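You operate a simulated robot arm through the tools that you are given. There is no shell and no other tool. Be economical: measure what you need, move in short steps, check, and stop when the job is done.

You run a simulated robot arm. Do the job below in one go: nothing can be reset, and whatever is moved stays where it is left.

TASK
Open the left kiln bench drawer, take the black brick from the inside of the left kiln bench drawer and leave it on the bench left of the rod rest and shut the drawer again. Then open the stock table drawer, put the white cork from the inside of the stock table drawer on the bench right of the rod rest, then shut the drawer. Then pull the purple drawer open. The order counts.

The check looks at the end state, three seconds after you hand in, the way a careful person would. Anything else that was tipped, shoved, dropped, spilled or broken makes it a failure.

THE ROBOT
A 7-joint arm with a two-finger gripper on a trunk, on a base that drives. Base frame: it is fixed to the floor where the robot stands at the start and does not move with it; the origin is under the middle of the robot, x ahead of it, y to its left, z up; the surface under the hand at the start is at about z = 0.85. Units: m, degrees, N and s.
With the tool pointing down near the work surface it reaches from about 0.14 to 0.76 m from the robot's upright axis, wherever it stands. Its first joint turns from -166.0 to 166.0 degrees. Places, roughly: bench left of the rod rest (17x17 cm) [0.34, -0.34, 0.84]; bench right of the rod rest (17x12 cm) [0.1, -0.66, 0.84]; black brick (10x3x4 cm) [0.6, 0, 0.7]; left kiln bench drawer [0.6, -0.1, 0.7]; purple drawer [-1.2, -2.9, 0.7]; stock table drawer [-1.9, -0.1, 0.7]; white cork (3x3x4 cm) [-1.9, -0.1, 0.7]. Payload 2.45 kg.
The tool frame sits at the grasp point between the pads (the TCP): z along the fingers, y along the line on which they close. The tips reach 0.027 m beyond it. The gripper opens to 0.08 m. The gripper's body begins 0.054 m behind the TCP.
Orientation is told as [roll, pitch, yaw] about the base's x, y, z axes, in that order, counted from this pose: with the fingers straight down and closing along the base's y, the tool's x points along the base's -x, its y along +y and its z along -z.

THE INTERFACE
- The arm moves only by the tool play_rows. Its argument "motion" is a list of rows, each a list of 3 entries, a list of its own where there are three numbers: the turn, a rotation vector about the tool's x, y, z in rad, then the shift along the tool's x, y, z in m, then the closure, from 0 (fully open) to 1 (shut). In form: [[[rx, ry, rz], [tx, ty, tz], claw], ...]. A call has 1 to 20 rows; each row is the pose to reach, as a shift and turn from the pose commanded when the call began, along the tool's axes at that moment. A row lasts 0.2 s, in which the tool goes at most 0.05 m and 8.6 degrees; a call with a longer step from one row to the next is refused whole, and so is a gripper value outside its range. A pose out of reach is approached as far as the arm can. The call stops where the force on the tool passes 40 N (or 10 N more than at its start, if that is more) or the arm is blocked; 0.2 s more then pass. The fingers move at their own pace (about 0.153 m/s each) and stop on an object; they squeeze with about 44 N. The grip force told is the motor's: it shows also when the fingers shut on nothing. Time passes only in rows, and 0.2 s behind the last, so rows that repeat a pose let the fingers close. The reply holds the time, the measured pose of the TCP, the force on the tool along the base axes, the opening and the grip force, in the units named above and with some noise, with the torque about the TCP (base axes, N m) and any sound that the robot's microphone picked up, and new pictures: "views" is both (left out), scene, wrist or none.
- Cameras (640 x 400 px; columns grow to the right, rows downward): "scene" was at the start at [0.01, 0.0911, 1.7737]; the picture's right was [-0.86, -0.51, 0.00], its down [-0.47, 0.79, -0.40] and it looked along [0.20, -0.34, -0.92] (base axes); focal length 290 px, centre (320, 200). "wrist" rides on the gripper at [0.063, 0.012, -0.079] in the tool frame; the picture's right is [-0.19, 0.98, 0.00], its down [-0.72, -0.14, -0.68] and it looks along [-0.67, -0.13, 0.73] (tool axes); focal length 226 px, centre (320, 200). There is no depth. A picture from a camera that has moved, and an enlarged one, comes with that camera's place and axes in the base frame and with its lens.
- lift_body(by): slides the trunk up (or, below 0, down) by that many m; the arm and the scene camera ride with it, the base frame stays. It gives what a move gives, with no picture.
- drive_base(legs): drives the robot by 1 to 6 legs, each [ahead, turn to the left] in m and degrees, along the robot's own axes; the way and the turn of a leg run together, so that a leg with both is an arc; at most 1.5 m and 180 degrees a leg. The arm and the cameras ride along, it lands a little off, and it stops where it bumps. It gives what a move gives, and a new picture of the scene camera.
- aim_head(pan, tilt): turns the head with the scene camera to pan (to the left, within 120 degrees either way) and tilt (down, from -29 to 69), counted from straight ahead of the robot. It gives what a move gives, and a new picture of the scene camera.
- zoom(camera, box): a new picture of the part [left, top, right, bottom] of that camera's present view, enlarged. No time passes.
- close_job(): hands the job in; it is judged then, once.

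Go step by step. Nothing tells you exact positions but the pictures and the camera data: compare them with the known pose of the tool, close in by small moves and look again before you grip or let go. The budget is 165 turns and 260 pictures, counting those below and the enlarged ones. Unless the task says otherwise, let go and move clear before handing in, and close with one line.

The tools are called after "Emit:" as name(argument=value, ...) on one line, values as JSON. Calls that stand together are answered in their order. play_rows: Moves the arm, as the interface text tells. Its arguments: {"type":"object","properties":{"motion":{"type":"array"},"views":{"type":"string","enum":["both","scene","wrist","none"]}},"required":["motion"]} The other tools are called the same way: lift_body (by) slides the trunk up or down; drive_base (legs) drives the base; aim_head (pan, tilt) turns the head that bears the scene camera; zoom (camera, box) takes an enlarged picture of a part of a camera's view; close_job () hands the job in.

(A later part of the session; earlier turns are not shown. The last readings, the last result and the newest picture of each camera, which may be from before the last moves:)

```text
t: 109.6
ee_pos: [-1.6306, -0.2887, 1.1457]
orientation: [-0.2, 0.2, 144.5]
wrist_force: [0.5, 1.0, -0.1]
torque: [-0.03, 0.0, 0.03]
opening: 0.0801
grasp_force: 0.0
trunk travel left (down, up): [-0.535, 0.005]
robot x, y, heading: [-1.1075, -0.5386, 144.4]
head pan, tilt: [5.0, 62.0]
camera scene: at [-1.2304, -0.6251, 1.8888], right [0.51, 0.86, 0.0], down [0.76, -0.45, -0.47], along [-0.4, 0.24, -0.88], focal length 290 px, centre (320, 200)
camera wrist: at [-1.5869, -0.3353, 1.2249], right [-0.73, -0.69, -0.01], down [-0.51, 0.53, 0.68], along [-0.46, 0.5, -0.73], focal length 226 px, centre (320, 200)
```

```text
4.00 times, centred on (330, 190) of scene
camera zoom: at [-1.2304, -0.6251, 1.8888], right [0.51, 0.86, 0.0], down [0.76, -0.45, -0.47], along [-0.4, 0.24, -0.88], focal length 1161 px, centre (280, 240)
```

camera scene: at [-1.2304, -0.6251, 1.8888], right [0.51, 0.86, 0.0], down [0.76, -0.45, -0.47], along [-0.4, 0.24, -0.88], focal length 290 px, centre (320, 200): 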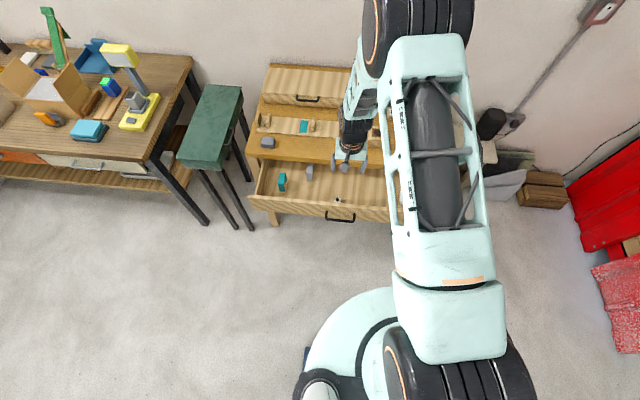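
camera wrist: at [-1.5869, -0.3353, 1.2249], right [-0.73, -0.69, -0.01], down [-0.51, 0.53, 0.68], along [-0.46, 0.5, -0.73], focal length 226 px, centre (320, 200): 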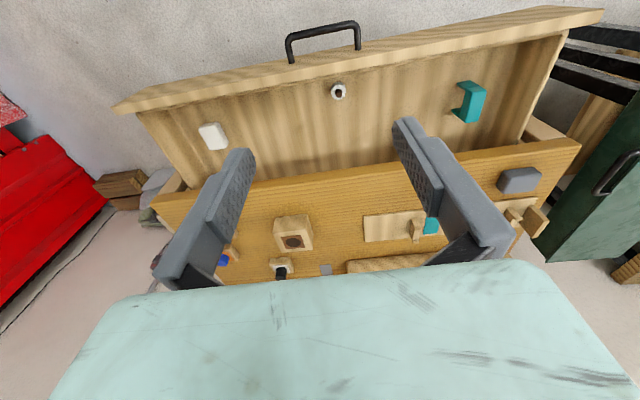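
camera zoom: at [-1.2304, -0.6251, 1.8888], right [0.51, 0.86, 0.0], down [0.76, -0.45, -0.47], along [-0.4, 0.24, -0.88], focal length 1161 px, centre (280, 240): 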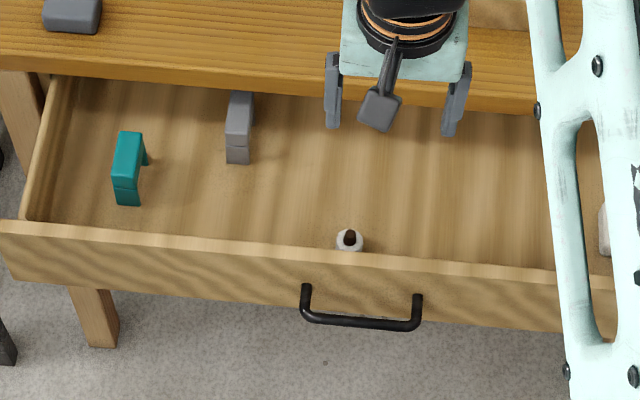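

The white cork is the small round item behind the front panel at about [-1.711, -0.248], with its top at z≈0.75. To keep the wrist camera off the panel I'll tilt the tool 15°. First I'll lower the trunk, then hover above the cork.

Emit:
lift_body(by=-0.22)

Emit:
play_rows(motion=[[[0, 0.13, 0], [-0.03, 0.005, 0], 0], [[0, 0.26, 0], [-0.06, 0.01, 0.0], 0], [[0, 0.26, 0], [-0.089, 0.0135, 0.02], 0], [[0, 0.26, 0], [-0.089, 0.0135, 0.04], 0], [[0, 0.26, 0], [-0.089, 0.0135, 0.06], 0]])

Emit:
zoom(camera="wrist", box=[200, 0, 440, 150])

Emit:
zoom(camera="scene", box=[250, 120, 410, 220])

```text
t: 111.9
ee_pos: [-1.631, -0.289, 0.927]
orientation: [-0.2, 0.1, 144.5]
wrist_force: [0.5, -0.2, 0.2]
torque: [0.03, -0.02, 0.01]
opening: 0.0799
grasp_force: 0.1
trunk travel left (down, up): [-0.315, 0.225]
robot x, y, heading: [-1.1082, -0.5338, 144.4]
head pan, tilt: [5.0, 62.0]
```

```text
t: 113.1
ee_pos: [-1.7108, -0.2493, 0.8656]
orientation: [-0.2, 15.1, 144.5]
wrist_force: [-0.1, -0.3, 0.5]
torque: [-0.01, 0.0, 0.01]
opening: 0.08
grasp_force: 0.1
trunk travel left (down, up): [-0.315, 0.225]
robot x, y, heading: [-1.1097, -0.5348, 144.6]
head pan, tilt: [5.0, 62.0]
camera scene: at [-1.2307, -0.6259, 1.6687], right [0.51, 0.86, 0.0], down [0.76, -0.45, -0.47], along [-0.4, 0.24, -0.88], focal length 290 px, centre (320, 200)
camera wrist: at [-1.6856, -0.283, 0.9575], right [-0.72, -0.69, -0.05], down [-0.63, 0.62, 0.47], along [-0.29, 0.37, -0.88], focal length 226 px, centre (320, 200)
```

scene: 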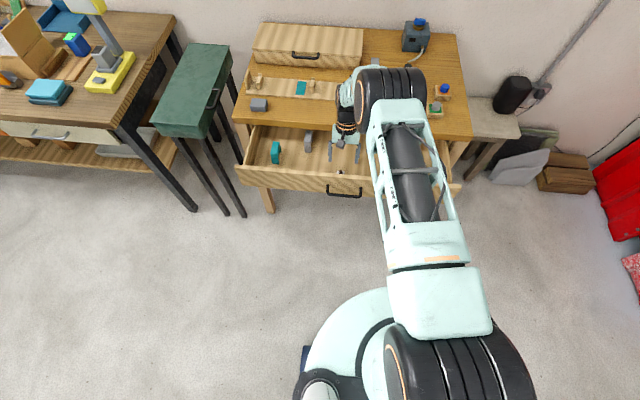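
wrist: 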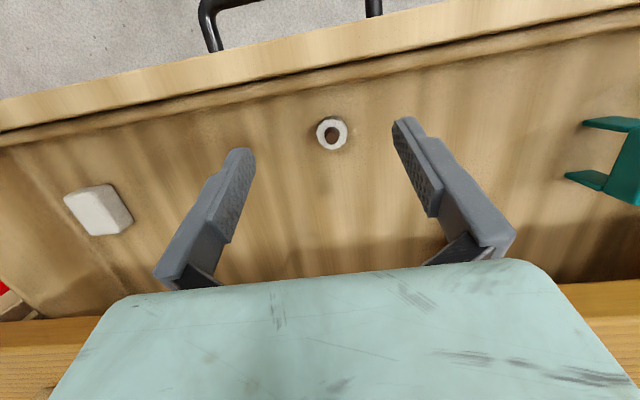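

```text
2.67 times, centred on (320, 75) of wrist
camera zoom: at [-1.6856, -0.283, 0.9575], right [-0.72, -0.69, -0.05], down [-0.63, 0.62, 0.47], along [-0.29, 0.37, -0.88], focal length 603 px, centre (320, 533)
```

zoom: 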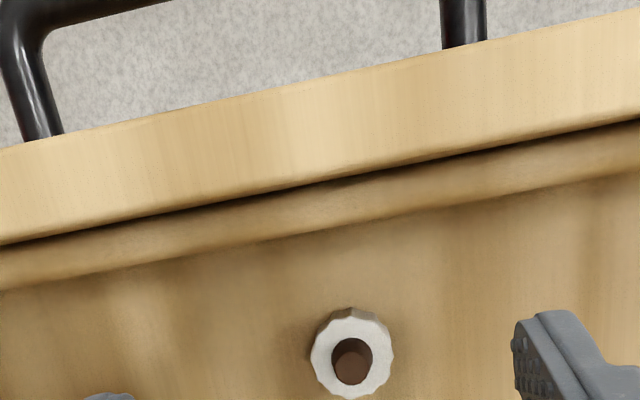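

```text
4.00 times, centred on (330, 170) of scene
camera zoom: at [-1.2307, -0.6259, 1.6687], right [0.51, 0.86, 0.0], down [0.76, -0.45, -0.47], along [-0.4, 0.24, -0.88], focal length 1161 px, centre (280, 320)
```

zoom: 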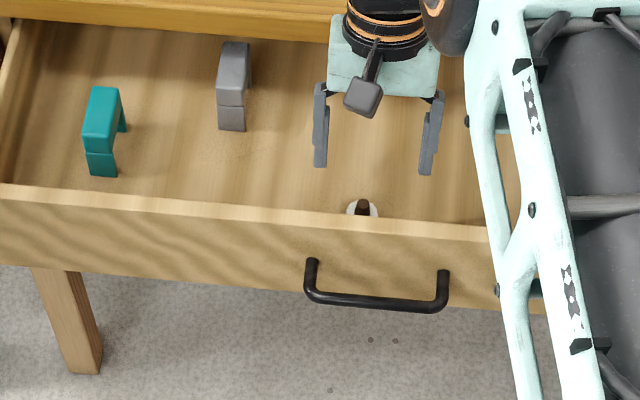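

I'm over the cork, which is a white octagonal collar with a brown plug. I'll descend vertically, with tool-axis compensation for the tilt, to TCP z≈0.745.

Emit:
play_rows(motion=[[[0, 0, 0], [-0.0135, 0.002, 0.039], 0], [[0, 0, 0], [-0.027, 0.002, 0.078], 0], [[0, 0, 0], [-0.034, 0.002, 0.098], 0], [[0, 0, 0], [-0.037, 0.002, 0.106], 0], [[0, 0, 0], [-0.039, 0.002, 0.113], 0]])

Emit:
zoom(camera="scene", box=[250, 120, 410, 220])

```text
t: 114.3
ee_pos: [-1.7214, -0.2456, 0.7498]
orientation: [-0.2, 14.9, 144.4]
wrist_force: [-0.2, -5.2, 11.7]
torque: [-0.58, 0.29, 0.0]
opening: 0.0785
grasp_force: 0.1
trunk travel left (down, up): [-0.315, 0.225]
robot x, y, heading: [-1.1094, -0.5329, 144.4]
head pan, tilt: [5.0, 62.0]
camera scene: at [-1.2298, -0.6266, 1.6689], right [0.51, 0.86, 0.0], down [0.76, -0.45, -0.47], along [-0.4, 0.24, -0.88], focal length 290 px, centre (320, 200)
camera wrist: at [-1.6937, -0.2801, 0.8412], right [-0.72, -0.69, -0.05], down [-0.63, 0.62, 0.47], along [-0.29, 0.37, -0.88], focal length 226 px, centre (320, 200)
```

scene: 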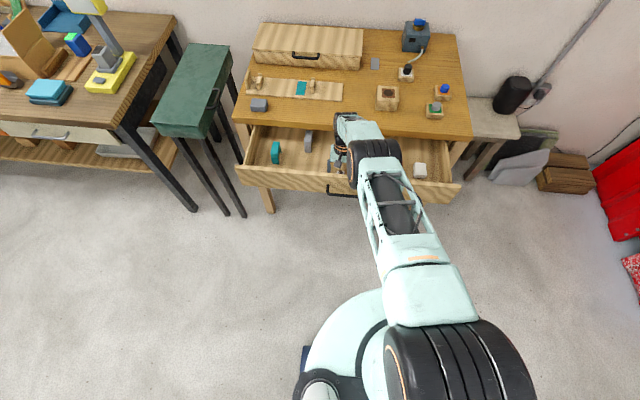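
wrist: 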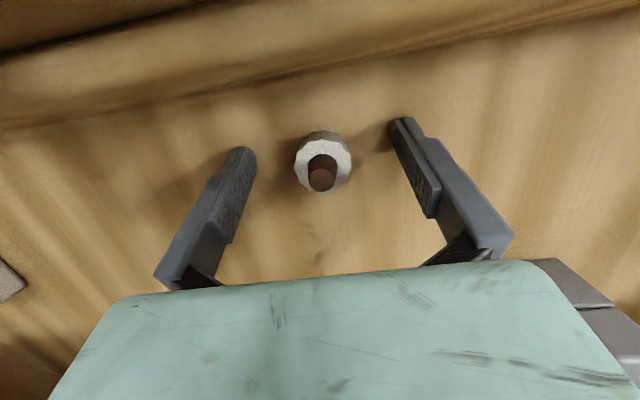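

```text
4.00 times, centred on (330, 170) of scene
camera zoom: at [-1.2298, -0.6266, 1.6689], right [0.51, 0.86, 0.0], down [0.76, -0.45, -0.47], along [-0.4, 0.24, -0.88], focal length 1161 px, centre (280, 320)
```

zoom: 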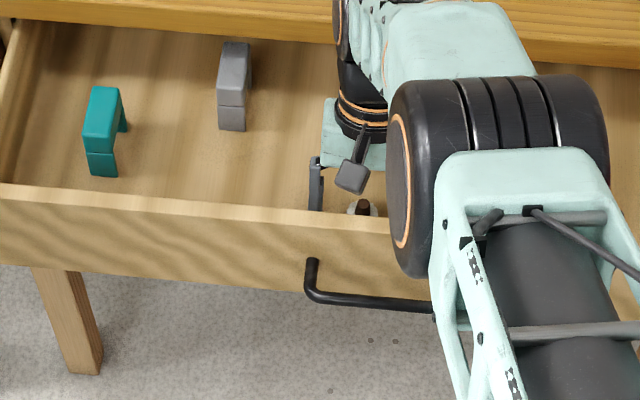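

The fingertips touch the floor (z≈0.722) and are aligned with the cork. I'll raise 3 mm and close.

Emit:
play_rows(motion=[[[0, 0, 0], [0.0008, 0, -0.004], 0], [[0, 0, 0], [0.0008, 0, -0.004], 0.6], [[0, 0, 0], [0.0008, 0, -0.004], 0.8], [[0, 0, 0], [0.0008, 0, -0.004], 1], [[0, 0, 0], [0.0008, 0, -0.004], 1]], views="wrist")

```text
t: 115.5
ee_pos: [-1.7195, -0.2457, 0.7524]
orientation: [-0.2, 15.1, 144.4]
wrist_force: [-0.9, -0.4, -0.2]
torque: [0.01, 0.0, -0.01]
opening: 0.0249
grasp_force: 43.9
trunk travel left (down, up): [-0.315, 0.225]
robot x, y, heading: [-1.1111, -0.5336, 144.4]
head pan, tilt: [5.0, 62.0]
camera wrist: at [-1.6931, -0.2793, 0.8435], right [-0.72, -0.69, -0.05], down [-0.63, 0.62, 0.47], along [-0.29, 0.37, -0.88], focal length 226 px, centre (320, 200)
```

wrist: 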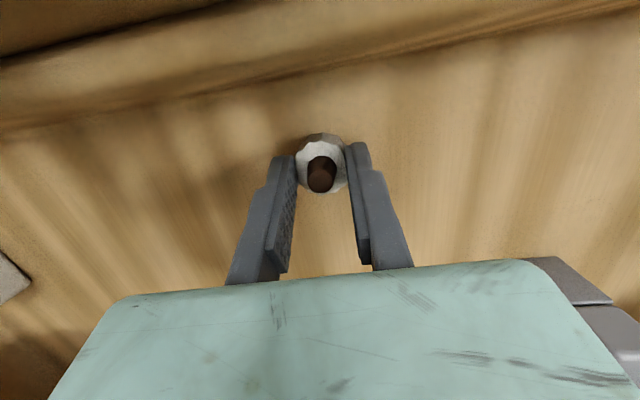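

The cork is gripped. I'll lift a little and check the hold.

Emit:
play_rows(motion=[[[0, 0, 0], [0.004, 0, -0.015], 1], [[0, 0, 0], [0.013, 0, -0.048], 1], [[0, 0, 0], [0.0234, 0, -0.087], 1], [[0, 0, 0], [0.0337, 0, -0.1256], 1]], views="wrist")

Emit:
zoom(camera="wrist", box=[240, 100, 400, 200])

```text
t: 116.5
ee_pos: [-1.7187, -0.2456, 0.8807]
orientation: [-0.1, 15.1, 144.5]
wrist_force: [0.4, 0.3, 0.0]
torque: [0.0, 0.02, 0.03]
opening: 0.0247
grasp_force: 44.6
trunk travel left (down, up): [-0.315, 0.225]
robot x, y, heading: [-1.1103, -0.5344, 144.6]
head pan, tilt: [5.0, 62.0]
camera wrist: at [-1.692, -0.2803, 0.973], right [-0.72, -0.69, -0.05], down [-0.63, 0.62, 0.47], along [-0.29, 0.37, -0.88], focal length 226 px, centre (320, 200)
```

wrist: 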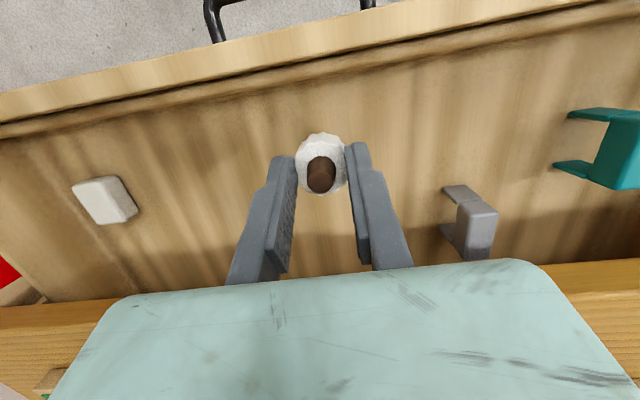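

```text
4.00 times, centred on (320, 150) of wrist
camera zoom: at [-1.692, -0.2803, 0.973], right [-0.72, -0.69, -0.05], down [-0.63, 0.62, 0.47], along [-0.29, 0.37, -0.88], focal length 904 px, centre (320, 400)
```

zoom: 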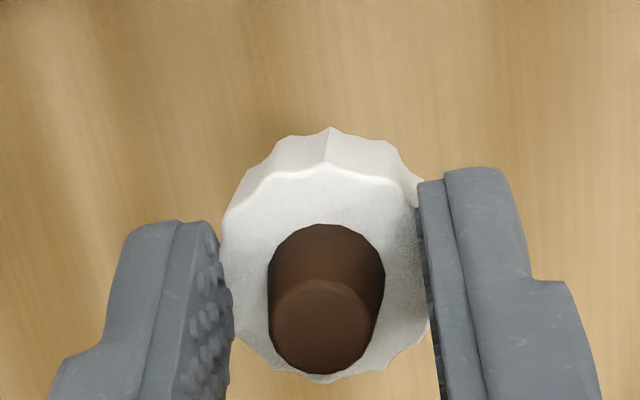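

The cork is held well. I'll raise and retract the arm into a travel pose, then drive to the bench right of the rod rest.

Emit:
play_rows(motion=[[[0, 0, 0], [0.01, 0, -0.038], 1], [[0, 0, 0], [0.02, 0, -0.077], 1], [[0, 0, 0], [0.031, 0, -0.116], 1], [[0, 0, 0], [0.065, 0, -0.128], 1], [[0, 0, 0], [0.1, 0, -0.136], 1], [[0, 0, 0], [0.138, 0, -0.14], 1], [[0, 0, 0], [0.175, 0, -0.145], 1], [[0, 0, 0], [0.212, 0, -0.15], 1], [[0, 0, 0], [0.25, 0, -0.157], 1], [[0, 0, 0], [0.288, 0, -0.165], 1], [[0, 0, 0], [0.3256, 0, -0.1716], 1]], views="wrist")

Emit:
drive_base(legs=[[0, -123.3], [0.79, 0], [0, -57.7]])

Emit:
aim_head(pan=12, tilt=50)

```text
t: 118.9
ee_pos: [-1.5004, -0.404, 1.1311]
orientation: [-0.2, 14.9, 144.6]
wrist_force: [0.1, -1.2, 0.3]
torque: [0.03, 0.03, 0.0]
opening: 0.0249
grasp_force: 44.0
trunk travel left (down, up): [-0.315, 0.225]
robot x, y, heading: [-1.1105, -0.5349, 144.5]
head pan, tilt: [5.0, 62.0]
camera wrist: at [-1.4743, -0.4375, 1.2233], right [-0.72, -0.69, -0.05], down [-0.63, 0.62, 0.47], along [-0.29, 0.37, -0.88], focal length 226 px, centre (320, 200)
```

wrist: 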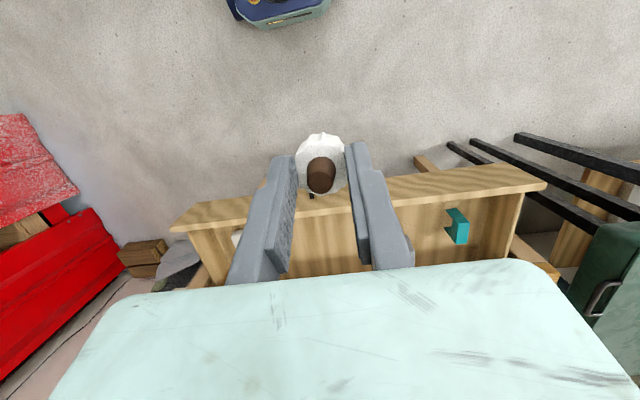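

```text
t: 131.0
ee_pos: [0.0127, -0.3652, 1.1302]
orientation: [-0.3, 15.1, -35.6]
wrist_force: [-0.5, 0.1, -0.4]
torque: [0.0, -0.01, -0.01]
opening: 0.0269
grasp_force: 44.5
trunk travel left (down, up): [-0.315, 0.225]
robot x, y, heading: [-0.3757, -0.2356, -35.7]
head pan, tilt: [5.0, 62.0]
camera scene: at [-0.2588, -0.1398, 1.6687], right [-0.51, -0.86, 0.0], down [-0.76, 0.45, -0.47], along [0.4, -0.24, -0.88], focal length 290 px, centre (320, 200)
```

scene: 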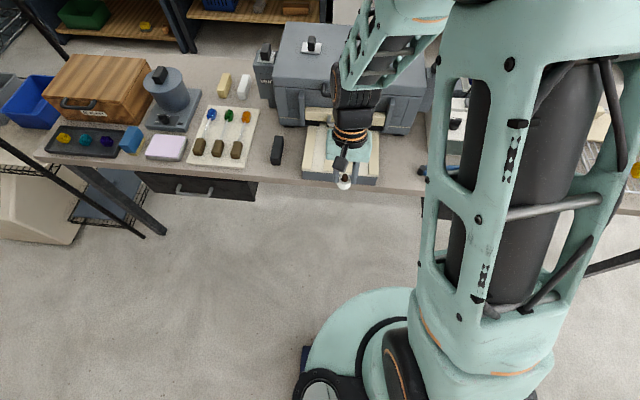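

```text
t: 131.8
ee_pos: [0.0118, -0.3672, 1.1297]
orientation: [-0.2, 15.1, -35.6]
wrist_force: [0.2, -0.3, -0.5]
torque: [0.0, -0.02, -0.01]
opening: 0.027
grasp_force: 44.2
trunk travel left (down, up): [-0.315, 0.225]
robot x, y, heading: [-0.3811, -0.2327, -35.4]
head pan, tilt: [12.0, 50.0]
camera scene: at [-0.2436, -0.1378, 1.6835], right [-0.4, -0.92, 0.0], down [-0.7, 0.31, -0.64], along [0.59, -0.26, -0.77], focal length 290 px, centre (320, 200)
```

scene: 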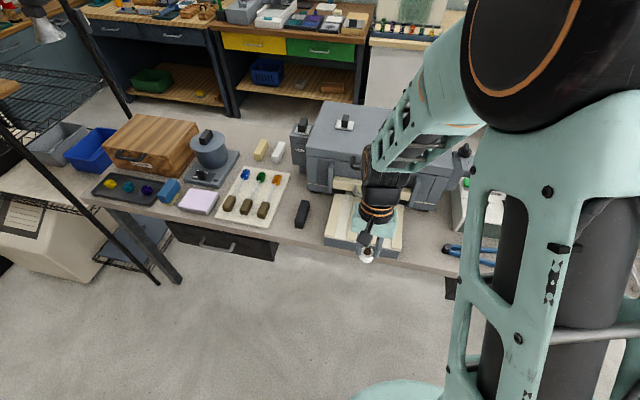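

The grip opening changed slightly, so I'll check the cork in the wrist view and the target area.

Emit:
zoom(camera="wrist", box=[200, 60, 440, 210])

Emit:
zoom(camera="scene", box=[320, 190, 500, 302])

```text
2.67 times, centred on (320, 135) of wrist
camera zoom: at [-0.0125, -0.3324, 1.2227], right [0.72, 0.69, -0.05], down [0.63, -0.62, 0.47], along [0.29, -0.37, -0.88], focal length 603 px, centre (320, 373)
```

zoom: 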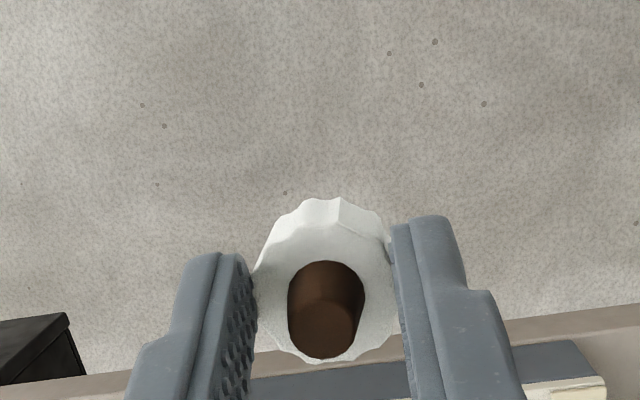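

```text
3.56 times, centred on (410, 246) of scene
camera zoom: at [-0.2436, -0.1378, 1.6835], right [-0.4, -0.92, 0.0], down [-0.7, 0.31, -0.64], along [0.59, -0.26, -0.77], focal length 1032 px, centre (0, 36)
```

zoom: 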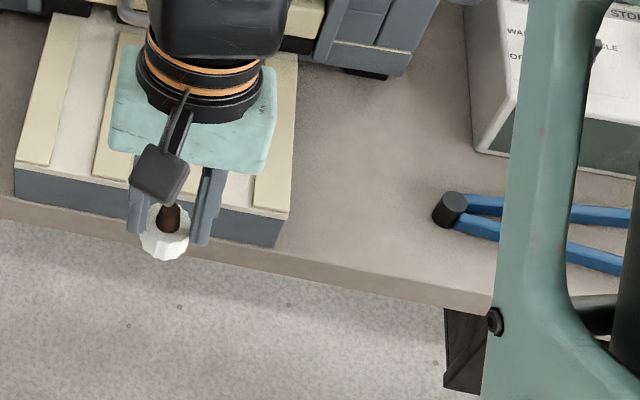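

The cork is still held, though it shifted slightly. The free area between the rod rest and the blue pliers is centred near [0.08, -0.645]. I'll move over it at height.

Emit:
play_rows(motion=[[[0, 0, 0], [0, -0.03, 0], 1], [[0, 0, 0], [0, -0.06, 0], 1], [[0, 0, 0], [0, -0.09, 0], 1], [[0, 0, 0], [0, -0.12, 0], 1], [[0, 0, 0], [0, -0.15, 0], 1], [[0, 0, 0], [0, -0.184, 0], 1], [[0, 0, 0], [-0.034, -0.184, -0.009], 1], [[0, 0, 0], [-0.068, -0.184, -0.018], 1], [[0, 0, 0], [-0.102, -0.184, -0.027], 1], [[0, 0, 0], [-0.136, -0.184, -0.036], 1], [[0, 0, 0], [-0.17, -0.184, -0.045], 1], [[0, 0, 0], [-0.2045, -0.184, -0.0548], 1]])

Emit:
zoom(camera="scene", box=[320, 140, 560, 290])

```text
t: 134.4
ee_pos: [0.0781, -0.6409, 1.1297]
orientation: [-0.3, 15.2, -35.7]
wrist_force: [-0.1, -0.5, -0.6]
torque: [0.0, 0.03, -0.02]
opening: 0.0273
grasp_force: 44.4
trunk travel left (down, up): [-0.315, 0.225]
robot x, y, heading: [-0.3779, -0.2355, -35.5]
head pan, tilt: [12.0, 50.0]
camera scene: at [-0.2427, -0.1385, 1.6835], right [-0.4, -0.92, 0.0], down [-0.7, 0.31, -0.64], along [0.59, -0.26, -0.77], focal length 290 px, centre (320, 200)
camera wrist: at [0.0529, -0.608, 1.2224], right [0.72, 0.69, -0.05], down [0.63, -0.62, 0.47], along [0.29, -0.37, -0.88], focal length 226 px, centre (320, 200)
```

scene: 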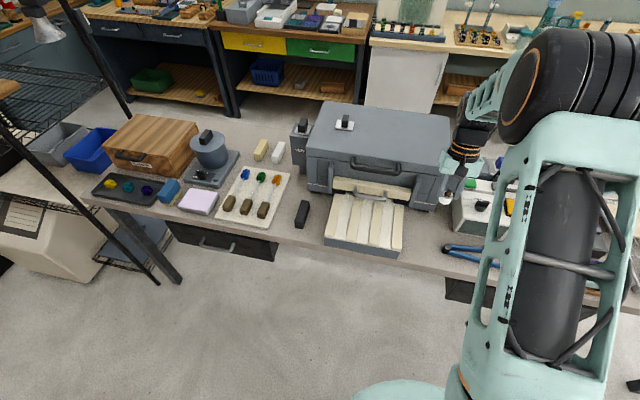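
wrist: 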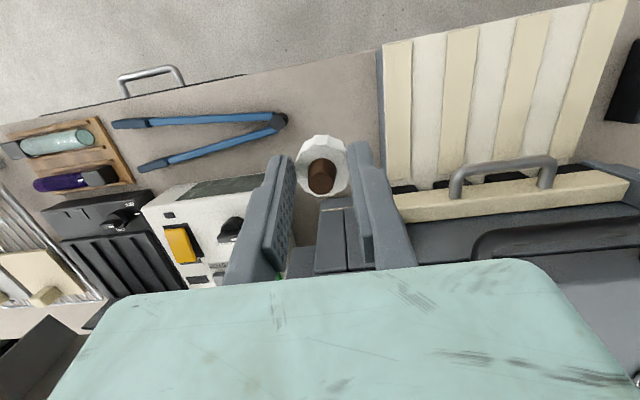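

```text
2.67 times, centred on (440, 215) of scene
camera zoom: at [-0.2427, -0.1385, 1.6835], right [-0.4, -0.92, 0.0], down [-0.7, 0.31, -0.64], along [0.59, -0.26, -0.77], focal length 774 px, centre (0, 160)
```

zoom: 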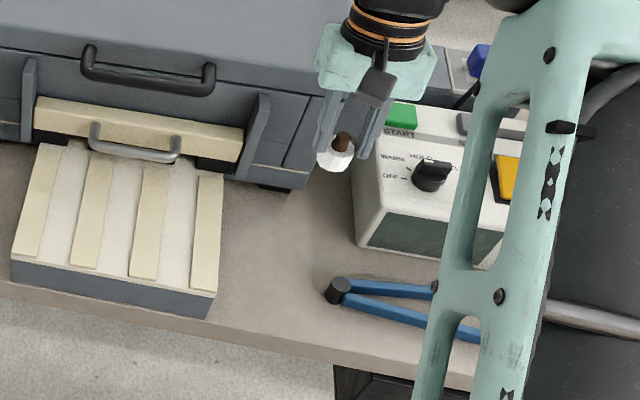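

I'm above the free area. I'll descend vertically to about 1.5 cm above contact.

Emit:
play_rows(motion=[[[0, 0, 0], [-0.01, 0, 0.0387], 1], [[0, 0, 0], [-0.0207, 0, 0.077], 1], [[0, 0, 0], [-0.031, 0, 0.116], 1], [[0, 0, 0], [-0.0415, 0, 0.1546], 1], [[0, 0, 0], [-0.052, 0, 0.193], 1], [[0, 0, 0], [-0.0596, 0, 0.222], 1]])

Emit:
zoom(camera="scene", box=[340, 140, 580, 290])

```text
t: 135.8
ee_pos: [0.0786, -0.6396, 0.8996]
orientation: [-0.1, 15.1, -35.6]
wrist_force: [0.1, -0.5, 0.0]
torque: [-0.01, -0.01, 0.03]
opening: 0.0272
grasp_force: 44.2
trunk travel left (down, up): [-0.315, 0.225]
robot x, y, heading: [-0.3803, -0.2362, -35.6]
head pan, tilt: [12.0, 50.0]
camera scene: at [-0.2431, -0.1383, 1.6835], right [-0.4, -0.92, 0.0], down [-0.7, 0.31, -0.64], along [0.59, -0.26, -0.77], focal length 290 px, centre (320, 200)
camera wrist: at [0.0537, -0.6052, 0.9914], right [0.72, 0.69, -0.05], down [0.63, -0.62, 0.47], along [0.29, -0.37, -0.88], focal length 226 px, centre (320, 200)
```

scene: 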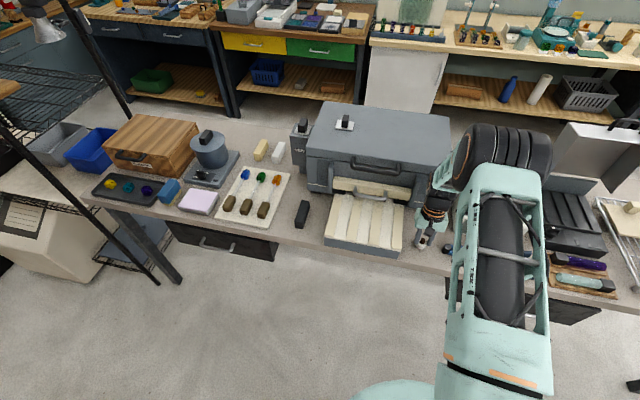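
wrist: 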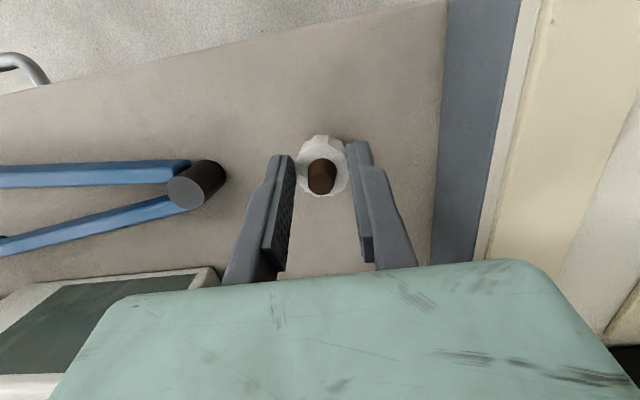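

```text
2.67 times, centred on (460, 215) of scene
camera zoom: at [-0.2431, -0.1383, 1.6835], right [-0.4, -0.92, 0.0], down [-0.7, 0.31, -0.64], along [0.59, -0.26, -0.77], focal length 774 px, centre (-53, 160)
```

zoom: 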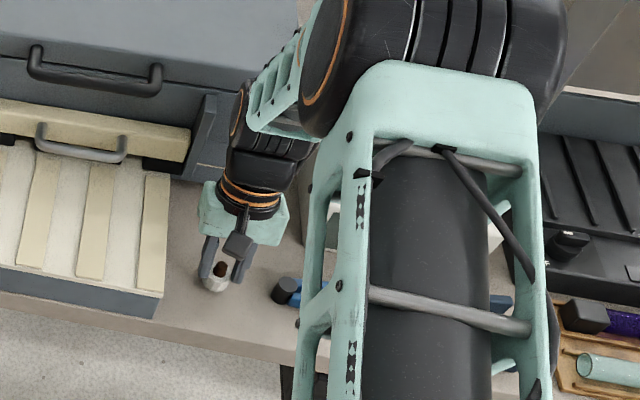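

It's well placed between the pliers and the rod rest. I'll lower in fine steps to contact.

Emit:
play_rows(motion=[[[0, 0, 0], [-0.0013, 0, 0.005], 1], [[0, 0, 0], [-0.0023, 0, 0.009], 1], [[0, 0, 0], [-0.0031, 0, 0.012], 1], [[0, 0, 0], [-0.0038, 0, 0.0145], 1], [[0, 0, 0], [-0.0044, 0, 0.017], 1]], views="wrist")

```text
t: 136.9
ee_pos: [0.077, -0.6403, 0.8902]
orientation: [-0.2, 14.8, -35.6]
wrist_force: [-6.0, 5.1, 19.6]
torque: [0.31, 0.3, 0.01]
opening: 0.0271
grasp_force: 44.7
trunk travel left (down, up): [-0.315, 0.225]
robot x, y, heading: [-0.3788, -0.2329, -35.6]
head pan, tilt: [12.0, 50.0]
stopped in row 5: the force on the tool passed its limit at 44 N (the readings are from after the stop); the commanded pose is now the measured one
camera wrist: at [0.0527, -0.6059, 0.9821], right [0.72, 0.69, -0.05], down [0.63, -0.62, 0.48], along [0.29, -0.38, -0.88], focal length 226 px, centre (320, 200)
```

wrist: 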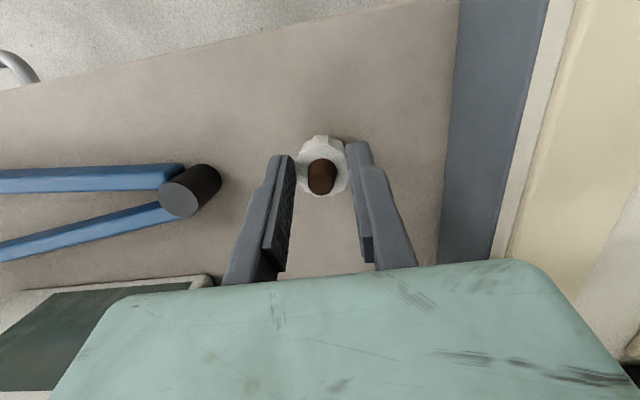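

It's in contact. I'll release gently, hold, and check.

Emit:
play_rows(motion=[[[0, 0, 0], [0, 0, 0], 0.62], [[0, 0, 0], [0, 0, 0], 0.5], [[0, 0, 0], [0, 0, 0], 0.4], [[0, 0, 0], [0, 0, 0], 0.4]], views="wrist")

```text
t: 137.9
ee_pos: [0.0789, -0.6413, 0.8888]
orientation: [-0.2, 14.9, -35.7]
wrist_force: [-0.6, 0.0, 0.3]
torque: [0.0, -0.01, 0.0]
opening: 0.0483
grasp_force: 0.1
trunk travel left (down, up): [-0.315, 0.225]
robot x, y, heading: [-0.3793, -0.235, -35.5]
head pan, tilt: [12.0, 50.0]
camera wrist: at [0.0537, -0.6069, 0.9798], right [0.72, 0.69, -0.05], down [0.63, -0.62, 0.47], along [0.29, -0.38, -0.88], focal length 226 px, centre (320, 200)
```

wrist: 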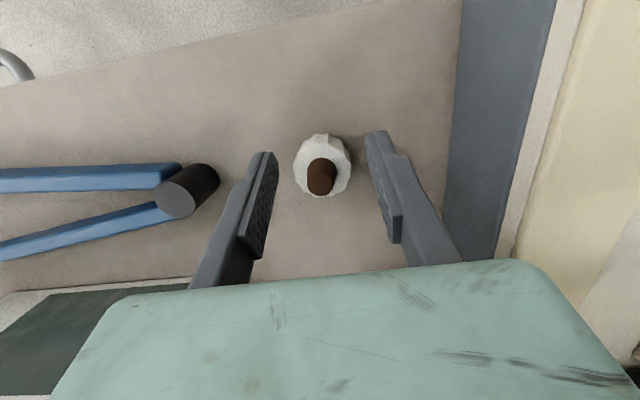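

The cork stands upright on the bench. I'll rise straight up, retract, and straighten the tool.

Emit:
play_rows(motion=[[[0, 0, 0], [0.005, 0, -0.019], 0.4], [[0, 0, 0], [0.0155, 0, -0.058], 0.4], [[0, 0, 0], [0.0259, 0, -0.0966], 0.4], [[0, 0, 0], [0.036, 0, -0.135], 0.4], [[0, 0, 0], [0.0466, 0, -0.174], 0.4], [[0, 0, 0], [0.062, 0, -0.22], 0.4], [[0, 0, 0], [0.1, 0, -0.215], 0.4], [[0, 0, 0], [0.14, 0, -0.205], 0.4], [[0, 0, 0], [0.18, 0, -0.195], 0.4], [[0, 0, 0], [0.22, 0, -0.185], 0.4], [[0, -0.13, 0], [0.25, 0, -0.18], 0.4], [[0, -0.26, 0], [0.265, 0, -0.178], 0.4]], views="scene")

Emit:
zoom(camera="scene", box=[280, 150, 520, 300])

```text
t: 140.5
ee_pos: [-0.0918, -0.5168, 1.129]
orientation: [-0.3, -0.2, -35.5]
wrist_force: [-1.0, -0.2, 0.7]
torque: [0.01, -0.02, 0.0]
opening: 0.0482
grasp_force: 0.0
trunk travel left (down, up): [-0.315, 0.225]
robot x, y, heading: [-0.3802, -0.2322, -35.5]
head pan, tilt: [12.0, 50.0]
camera scene: at [-0.2444, -0.1373, 1.6836], right [-0.4, -0.92, 0.0], down [-0.7, 0.31, -0.64], along [0.59, -0.26, -0.77], focal length 290 px, centre (320, 200)
```

scene: 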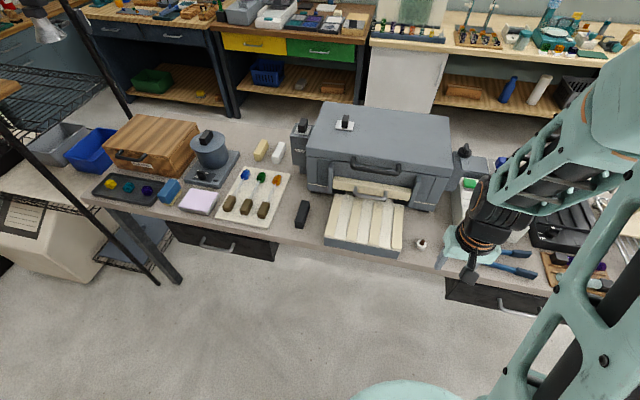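

```text
2.67 times, centred on (400, 225) of scene
camera zoom: at [-0.2444, -0.1373, 1.6836], right [-0.4, -0.92, 0.0], down [-0.7, 0.31, -0.64], along [0.59, -0.26, -0.77], focal length 774 px, centre (107, 133)
```

zoom: 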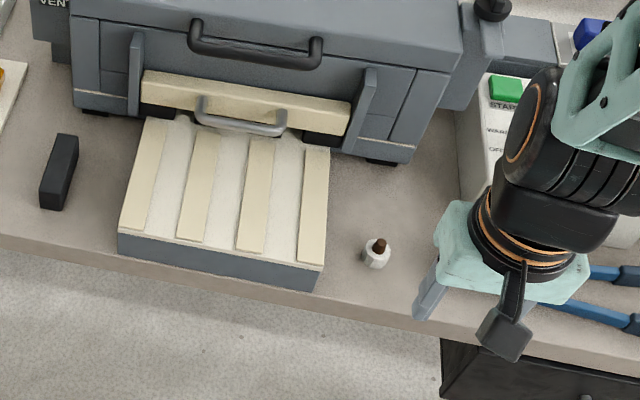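

The cork is upright right of the rod rest, and the brick stands well on the left. I'll drive back to the stock table to shut its drawer.

Emit:
drive_base(legs=[[0, -122], [0.79, 0], [0, -59]])

Emit:
aim_head(pan=15, tilt=60)

```text
t: 152.6
ee_pos: [-1.3836, -0.2364, 1.1284]
orientation: [-0.2, -0.1, 143.0]
wrist_force: [0.3, 0.4, 0.3]
torque: [0.01, -0.01, 0.03]
opening: 0.048
grasp_force: 0.0
trunk travel left (down, up): [-0.315, 0.225]
robot x, y, heading: [-1.1059, -0.5312, 142.8]
head pan, tilt: [12.0, 50.0]
camera scene: at [-1.2434, -0.6167, 1.6836], right [0.43, 0.9, 0.0], down [0.69, -0.33, -0.64], along [-0.58, 0.27, -0.77], focal length 290 px, centre (320, 200)
```

scene: 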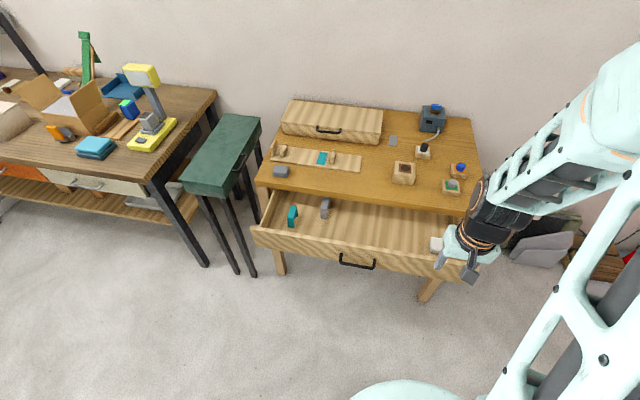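

```text
t: 153.3
ee_pos: [-1.3844, -0.2366, 1.1269]
orientation: [-0.3, 0.0, 142.9]
wrist_force: [0.3, -0.4, 0.5]
torque: [0.03, 0.0, 0.01]
opening: 0.0483
grasp_force: 0.1
trunk travel left (down, up): [-0.315, 0.225]
robot x, y, heading: [-1.1038, -0.5283, 142.8]
head pan, tilt: [15.0, 60.0]
camera scene: at [-1.2355, -0.6244, 1.6711], right [0.38, 0.93, 0.0], down [0.8, -0.33, -0.5], along [-0.46, 0.19, -0.87], focal length 290 px, centre (320, 200)
```

scene: 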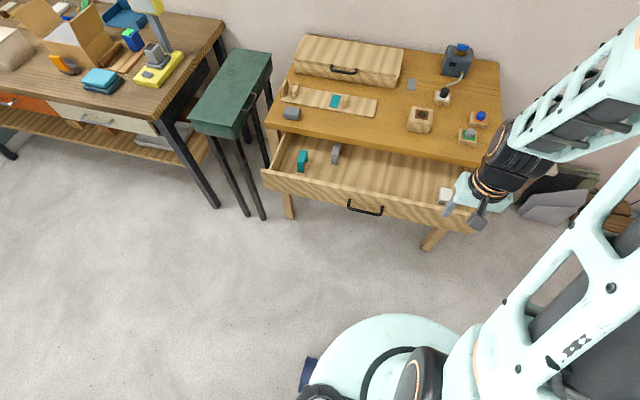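

The drawer is still open, with its handle ahead-left of the hand. I'll close the fingers, move in front of the handle and descend.

Emit:
play_rows(motion=[[[0, 0, 0], [-0.015, 0.037, 0], 1], [[0, 0, 0], [-0.03, 0.075, 0], 1], [[0, 0, 0], [-0.045, 0.112, 0], 1], [[0, 0, 0], [-0.06, 0.15, 0], 1], [[0, 0, 0], [-0.075, 0.186, 0], 1], [[0, 0, 0], [-0.075, 0.186, 0.045], 1], [[0, 0, 0], [-0.075, 0.186, 0.09], 1], [[0, 0, 0], [-0.075, 0.186, 0.135], 1], [[0, 0, 0], [-0.075, 0.186, 0.18], 1], [[0, 0, 0], [-0.075, 0.186, 0.225], 1], [[0, 0, 0], [-0.075, 0.186, 0.27], 1], [[0, 0, 0], [-0.075, 0.186, 0.315], 1], [[0, 0, 0], [-0.075, 0.186, 0.345], 1], [[0, 0, 0], [-0.075, 0.186, 0.37], 1]])

```text
t: 156.3
ee_pos: [-1.555, -0.3376, 0.7579]
orientation: [-0.2, 0.0, 142.9]
wrist_force: [0.1, 0.0, 0.5]
torque: [0.01, -0.02, -0.02]
opening: 0.0
grasp_force: 29.7
trunk travel left (down, up): [-0.315, 0.225]
robot x, y, heading: [-1.1021, -0.5243, 142.7]
head pan, tilt: [15.0, 60.0]
camera scene: at [-1.2357, -0.6244, 1.671], right [0.38, 0.93, 0.0], down [0.8, -0.33, -0.5], along [-0.46, 0.19, -0.87], focal length 290 px, centre (320, 200)
camera wrist: at [-1.5122, -0.3867, 0.8355], right [-0.75, -0.67, 0.0], down [-0.49, 0.54, 0.68], along [-0.45, 0.51, -0.73], focal length 226 px, centre (320, 200)
```

scene: 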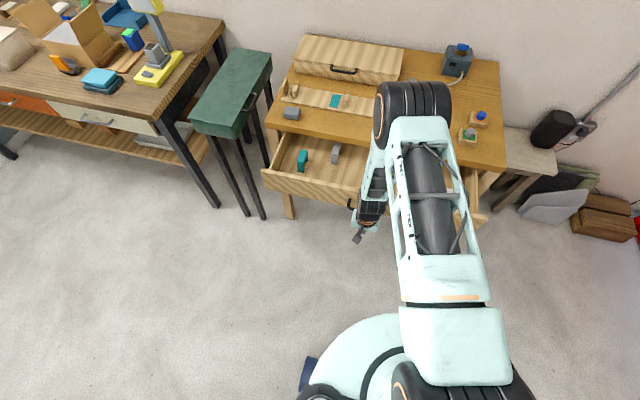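
wrist: 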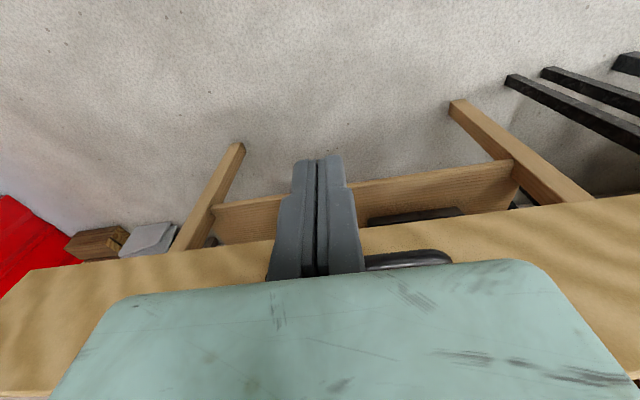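

The bar's centre is a bit further left. I'll shift 2.5 cm and push inward, slowing near the end until the stop.

Emit:
play_rows(motion=[[[0, 0, 0], [-0.01, 0.025, 0], 1], [[0, 0, 0], [-0.035, 0.025, 0], 1], [[0, 0, 0], [-0.06, 0.025, 0], 1], [[0, 0, 0], [-0.085, 0.025, 0], 1], [[0, 0, 0], [-0.11, 0.025, 0], 1], [[0, 0, 0], [-0.135, 0.026, 0], 1], [[0, 0, 0], [-0.16, 0.026, 0], 1], [[0, 0, 0], [-0.185, 0.026, 0], 1], [[0, 0, 0], [-0.21, 0.027, 0], 1], [[0, 0, 0], [-0.23, 0.027, 0], 1], [[0, 0, 0], [-0.245, 0.027, 0], 1], [[0, 0, 0], [-0.254, 0.028, 0], 1], [[0, 0, 0], [-0.26, 0.028, 0], 1], [[0, 0, 0], [-0.265, 0.028, 0], 1], [[0, 0, 0], [-0.27, 0.028, 0], 1], [[0, 0, 0], [-0.275, 0.028, 0], 1], [[0, 0, 0], [-0.28, 0.028, 0], 1], [[0, 0, 0], [-0.285, 0.028, 0], 1]])

```text
t: 160.1
ee_pos: [-1.7754, -0.2026, 0.7648]
orientation: [-0.1, 0.0, 142.9]
wrist_force: [1.3, -1.0, -0.1]
torque: [0.01, -0.02, -0.01]
opening: 0.0
grasp_force: 29.8
out of reach, approached as far as the arm can: row 13, 14, 15, 16, 17, 18
trunk travel left (down, up): [-0.315, 0.225]
robot x, y, heading: [-1.108, -0.5287, 142.7]
head pan, tilt: [15.0, 60.0]
camera scene: at [-1.2356, -0.6246, 1.671], right [0.38, 0.93, 0.0], down [0.8, -0.33, -0.5], along [-0.46, 0.19, -0.87], focal length 290 px, centre (320, 200)
camera wrist: at [-1.7326, -0.2511, 0.8438], right [-0.75, -0.67, 0.0], down [-0.49, 0.54, 0.68], along [-0.45, 0.51, -0.73], focal length 226 px, centre (320, 200)
```

scene: 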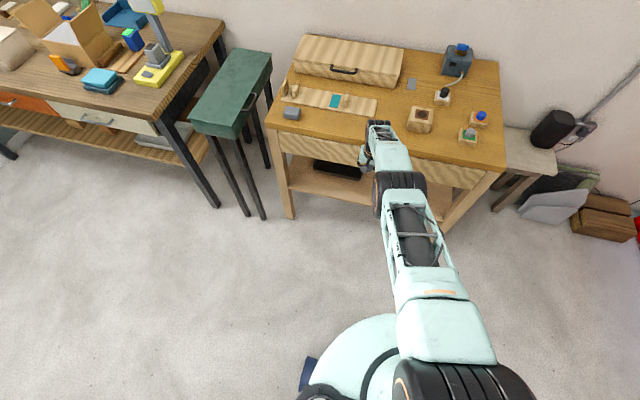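
wrist: 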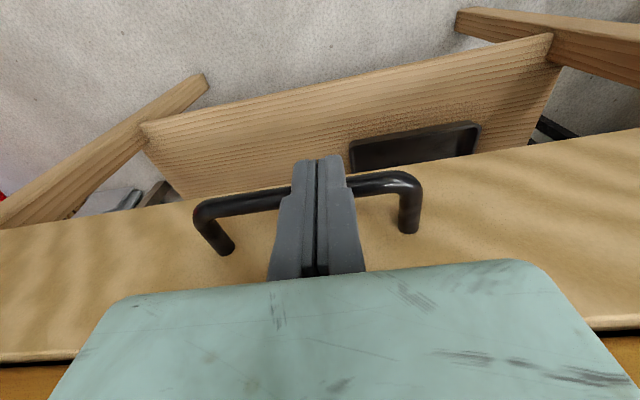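

The arm is at its reach limit, about 1 cm short of fully shut. I'll back the hand off, drive 6 cm nearer, and finish the push.

Emit:
play_rows(motion=[[[0, 0, 0], [0.03, 0, 0], 1], [[0, 0, 0], [0.07, 0, 0.002], 1]], views="none")

Emit:
drive_base(legs=[[0.06, 0]])

Emit:
play_rows(motion=[[[0, 0, 0], [-0.005, 0, 0], 1], [[0, 0, 0], [-0.01, 0, 0], 1], [[0, 0, 0], [-0.014, 0, 0], 1], [[0, 0, 0], [-0.018, 0, 0], 1], [[0, 0, 0], [-0.022, 0, 0], 1], [[0, 0, 0], [-0.026, 0, 0], 1], [[0, 0, 0], [-0.03, 0, 0], 1], [[0, 0, 0], [-0.034, 0, 0], 1], [[0, 0, 0], [-0.038, 0, 0], 1], [[0, 0, 0], [-0.042, 0, 0], 1]])

```text
t: 160.7
ee_pos: [-1.7201, -0.2446, 0.7624]
orientation: [-0.2, -0.2, 142.9]
wrist_force: [0.3, 0.0, 0.6]
torque: [0.02, 0.02, -0.01]
opening: 0.0
grasp_force: 30.1
trunk travel left (down, up): [-0.315, 0.225]
robot x, y, heading: [-1.1059, -0.5273, 142.9]
head pan, tilt: [15.0, 60.0]
```

```text
t: 161.7
ee_pos: [-1.7645, -0.2115, 0.7615]
orientation: [-0.1, 0.0, 143.0]
wrist_force: [-0.3, 0.3, 0.3]
torque: [-0.03, 0.0, -0.01]
opening: 0.0
grasp_force: 29.7
trunk travel left (down, up): [-0.315, 0.225]
robot x, y, heading: [-1.1501, -0.4899, 142.9]
head pan, tilt: [15.0, 60.0]
camera scene: at [-1.2802, -0.5907, 1.6711], right [0.38, 0.93, 0.0], down [0.8, -0.33, -0.5], along [-0.46, 0.19, -0.87], focal length 290 px, centre (320, 200)
```

scene: 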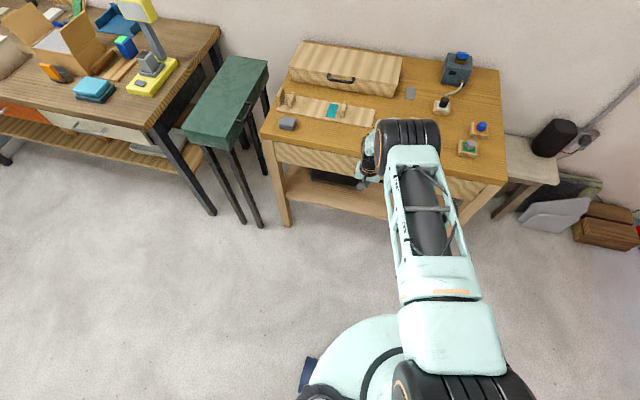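

```text
t: 163.2
ee_pos: [-1.7809, -0.1997, 0.7593]
orientation: [-0.3, 1.1, 143.0]
wrist_force: [7.8, -6.5, 3.2]
torque: [0.12, -0.05, 0.05]
opening: 0.0
grasp_force: 30.0
trunk travel left (down, up): [-0.315, 0.225]
robot x, y, heading: [-1.1498, -0.4962, 142.6]
head pan, tilt: [15.0, 60.0]
stopped in row 7: the force on the tool passed its limit at 45 N (the readings are from after the stop); the commanded pose is now the measured one
camera scene: at [-1.2788, -0.5916, 1.671], right [0.38, 0.93, 0.0], down [0.8, -0.33, -0.5], along [-0.46, 0.19, -0.87], focal length 290 px, centre (320, 200)
camera wrist: at [-1.7382, -0.2479, 0.8383], right [-0.74, -0.67, -0.01], down [-0.5, 0.55, 0.67], along [-0.44, 0.5, -0.74], focal length 226 px, centre (320, 200)
```

scene: 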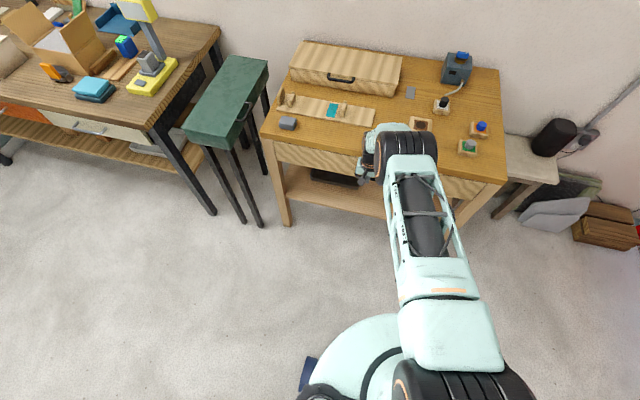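
wrist: 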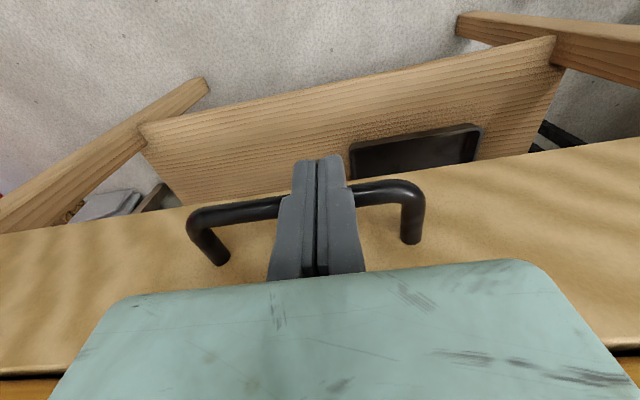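

The stock table drawer is shut against its stop. I'll retract and raise the hand, then drive toward the purple drawer and look.

Emit:
play_rows(motion=[[[0, 0, 0], [0.03, 0, 0], 1], [[0, 0, 0], [0.06, 0, 0], 1], [[0, 0, 0], [0.1, 0, 0], 1], [[0, 0, 0], [0.13, 0, -0.03], 1], [[0, 0, 0], [0.16, 0, -0.07], 1], [[0, 0, 0], [0.19, 0, -0.11], 1], [[0, 0, 0], [0.21, 0, -0.15], 1], [[0, 0, 0], [0.23, 0, -0.19], 1], [[0, 0, 0], [0.24, 0, -0.23], 1], [[0, 0, 0], [0.24, 0, -0.27], 1], [[0, 0, 0], [0.24, 0, -0.31], 1]], views="scene")

Emit:
drive_base(legs=[[-0.1, 0], [0, 120.7], [1.3, 0], [0, -29.9]])

Emit:
aim_head(pan=40, tilt=40)

```text
t: 165.6
ee_pos: [-1.5933, -0.3406, 1.0736]
orientation: [-0.4, 0.7, 143.0]
wrist_force: [0.1, 0.0, 0.5]
torque: [-0.04, 0.01, -0.01]
opening: 0.0001
grasp_force: 29.9
trunk travel left (down, up): [-0.315, 0.225]
robot x, y, heading: [-1.1444, -0.491, 142.9]
head pan, tilt: [15.0, 60.0]
camera scene: at [-1.279, -0.5912, 1.6711], right [0.38, 0.93, 0.0], down [0.8, -0.33, -0.5], along [-0.46, 0.19, -0.87], focal length 290 px, centre (320, 200)
```

scene: 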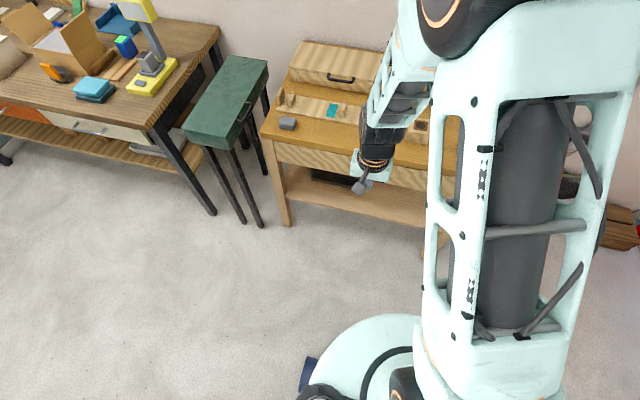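

```text
t: 179.4
ee_pos: [-1.3709, -2.2733, 1.0736]
orientation: [-0.3, 0.8, -125.8]
wrist_force: [0.4, 0.7, 0.7]
torque: [0.01, 0.03, 0.01]
opening: 0.0
grasp_force: 29.7
trunk travel left (down, up): [-0.315, 0.225]
robot x, y, heading: [-1.2244, -1.8243, -126.1]
head pan, tilt: [15.0, 60.0]
camera scene: at [-1.1262, -1.951, 1.671], right [-0.93, 0.36, 0.0], down [0.31, 0.81, -0.5], along [-0.18, -0.47, -0.87], focal length 290 px, centre (320, 200)
```

scene: 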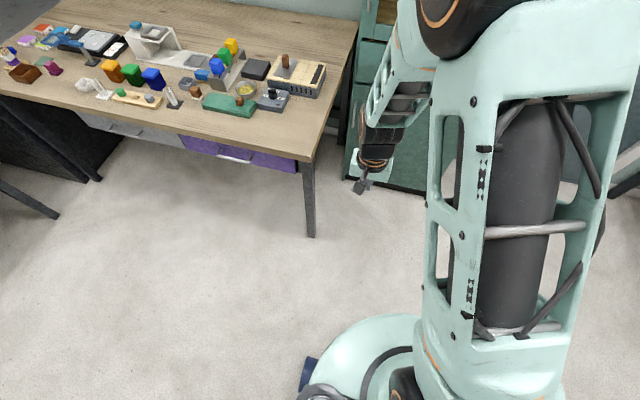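

```text
t: 180.3
ee_pos: [-1.3704, -2.2729, 1.0738]
orientation: [-0.3, 0.8, -125.8]
wrist_force: [0.4, -0.1, 0.2]
torque: [0.02, -0.02, 0.02]
opening: 0.0
grasp_force: 30.1
trunk travel left (down, up): [-0.315, 0.225]
robot x, y, heading: [-1.2249, -1.8207, -126.3]
head pan, tilt: [40.0, 40.0]
camera scene: at [-1.0962, -1.9737, 1.6977], right [-1.0, -0.07, 0.0], down [-0.04, 0.64, -0.77], along [0.05, -0.76, -0.64], focal length 290 px, centre (320, 200)
```

scene: 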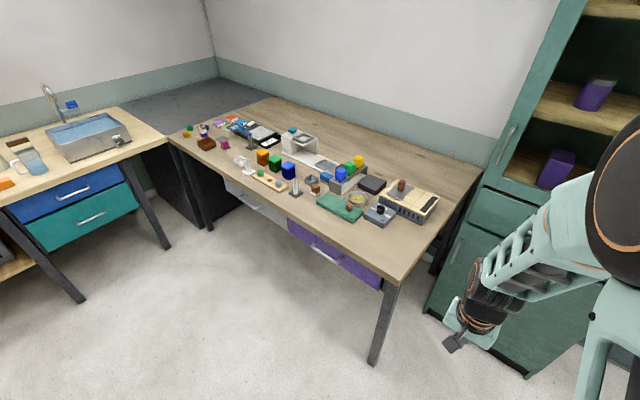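

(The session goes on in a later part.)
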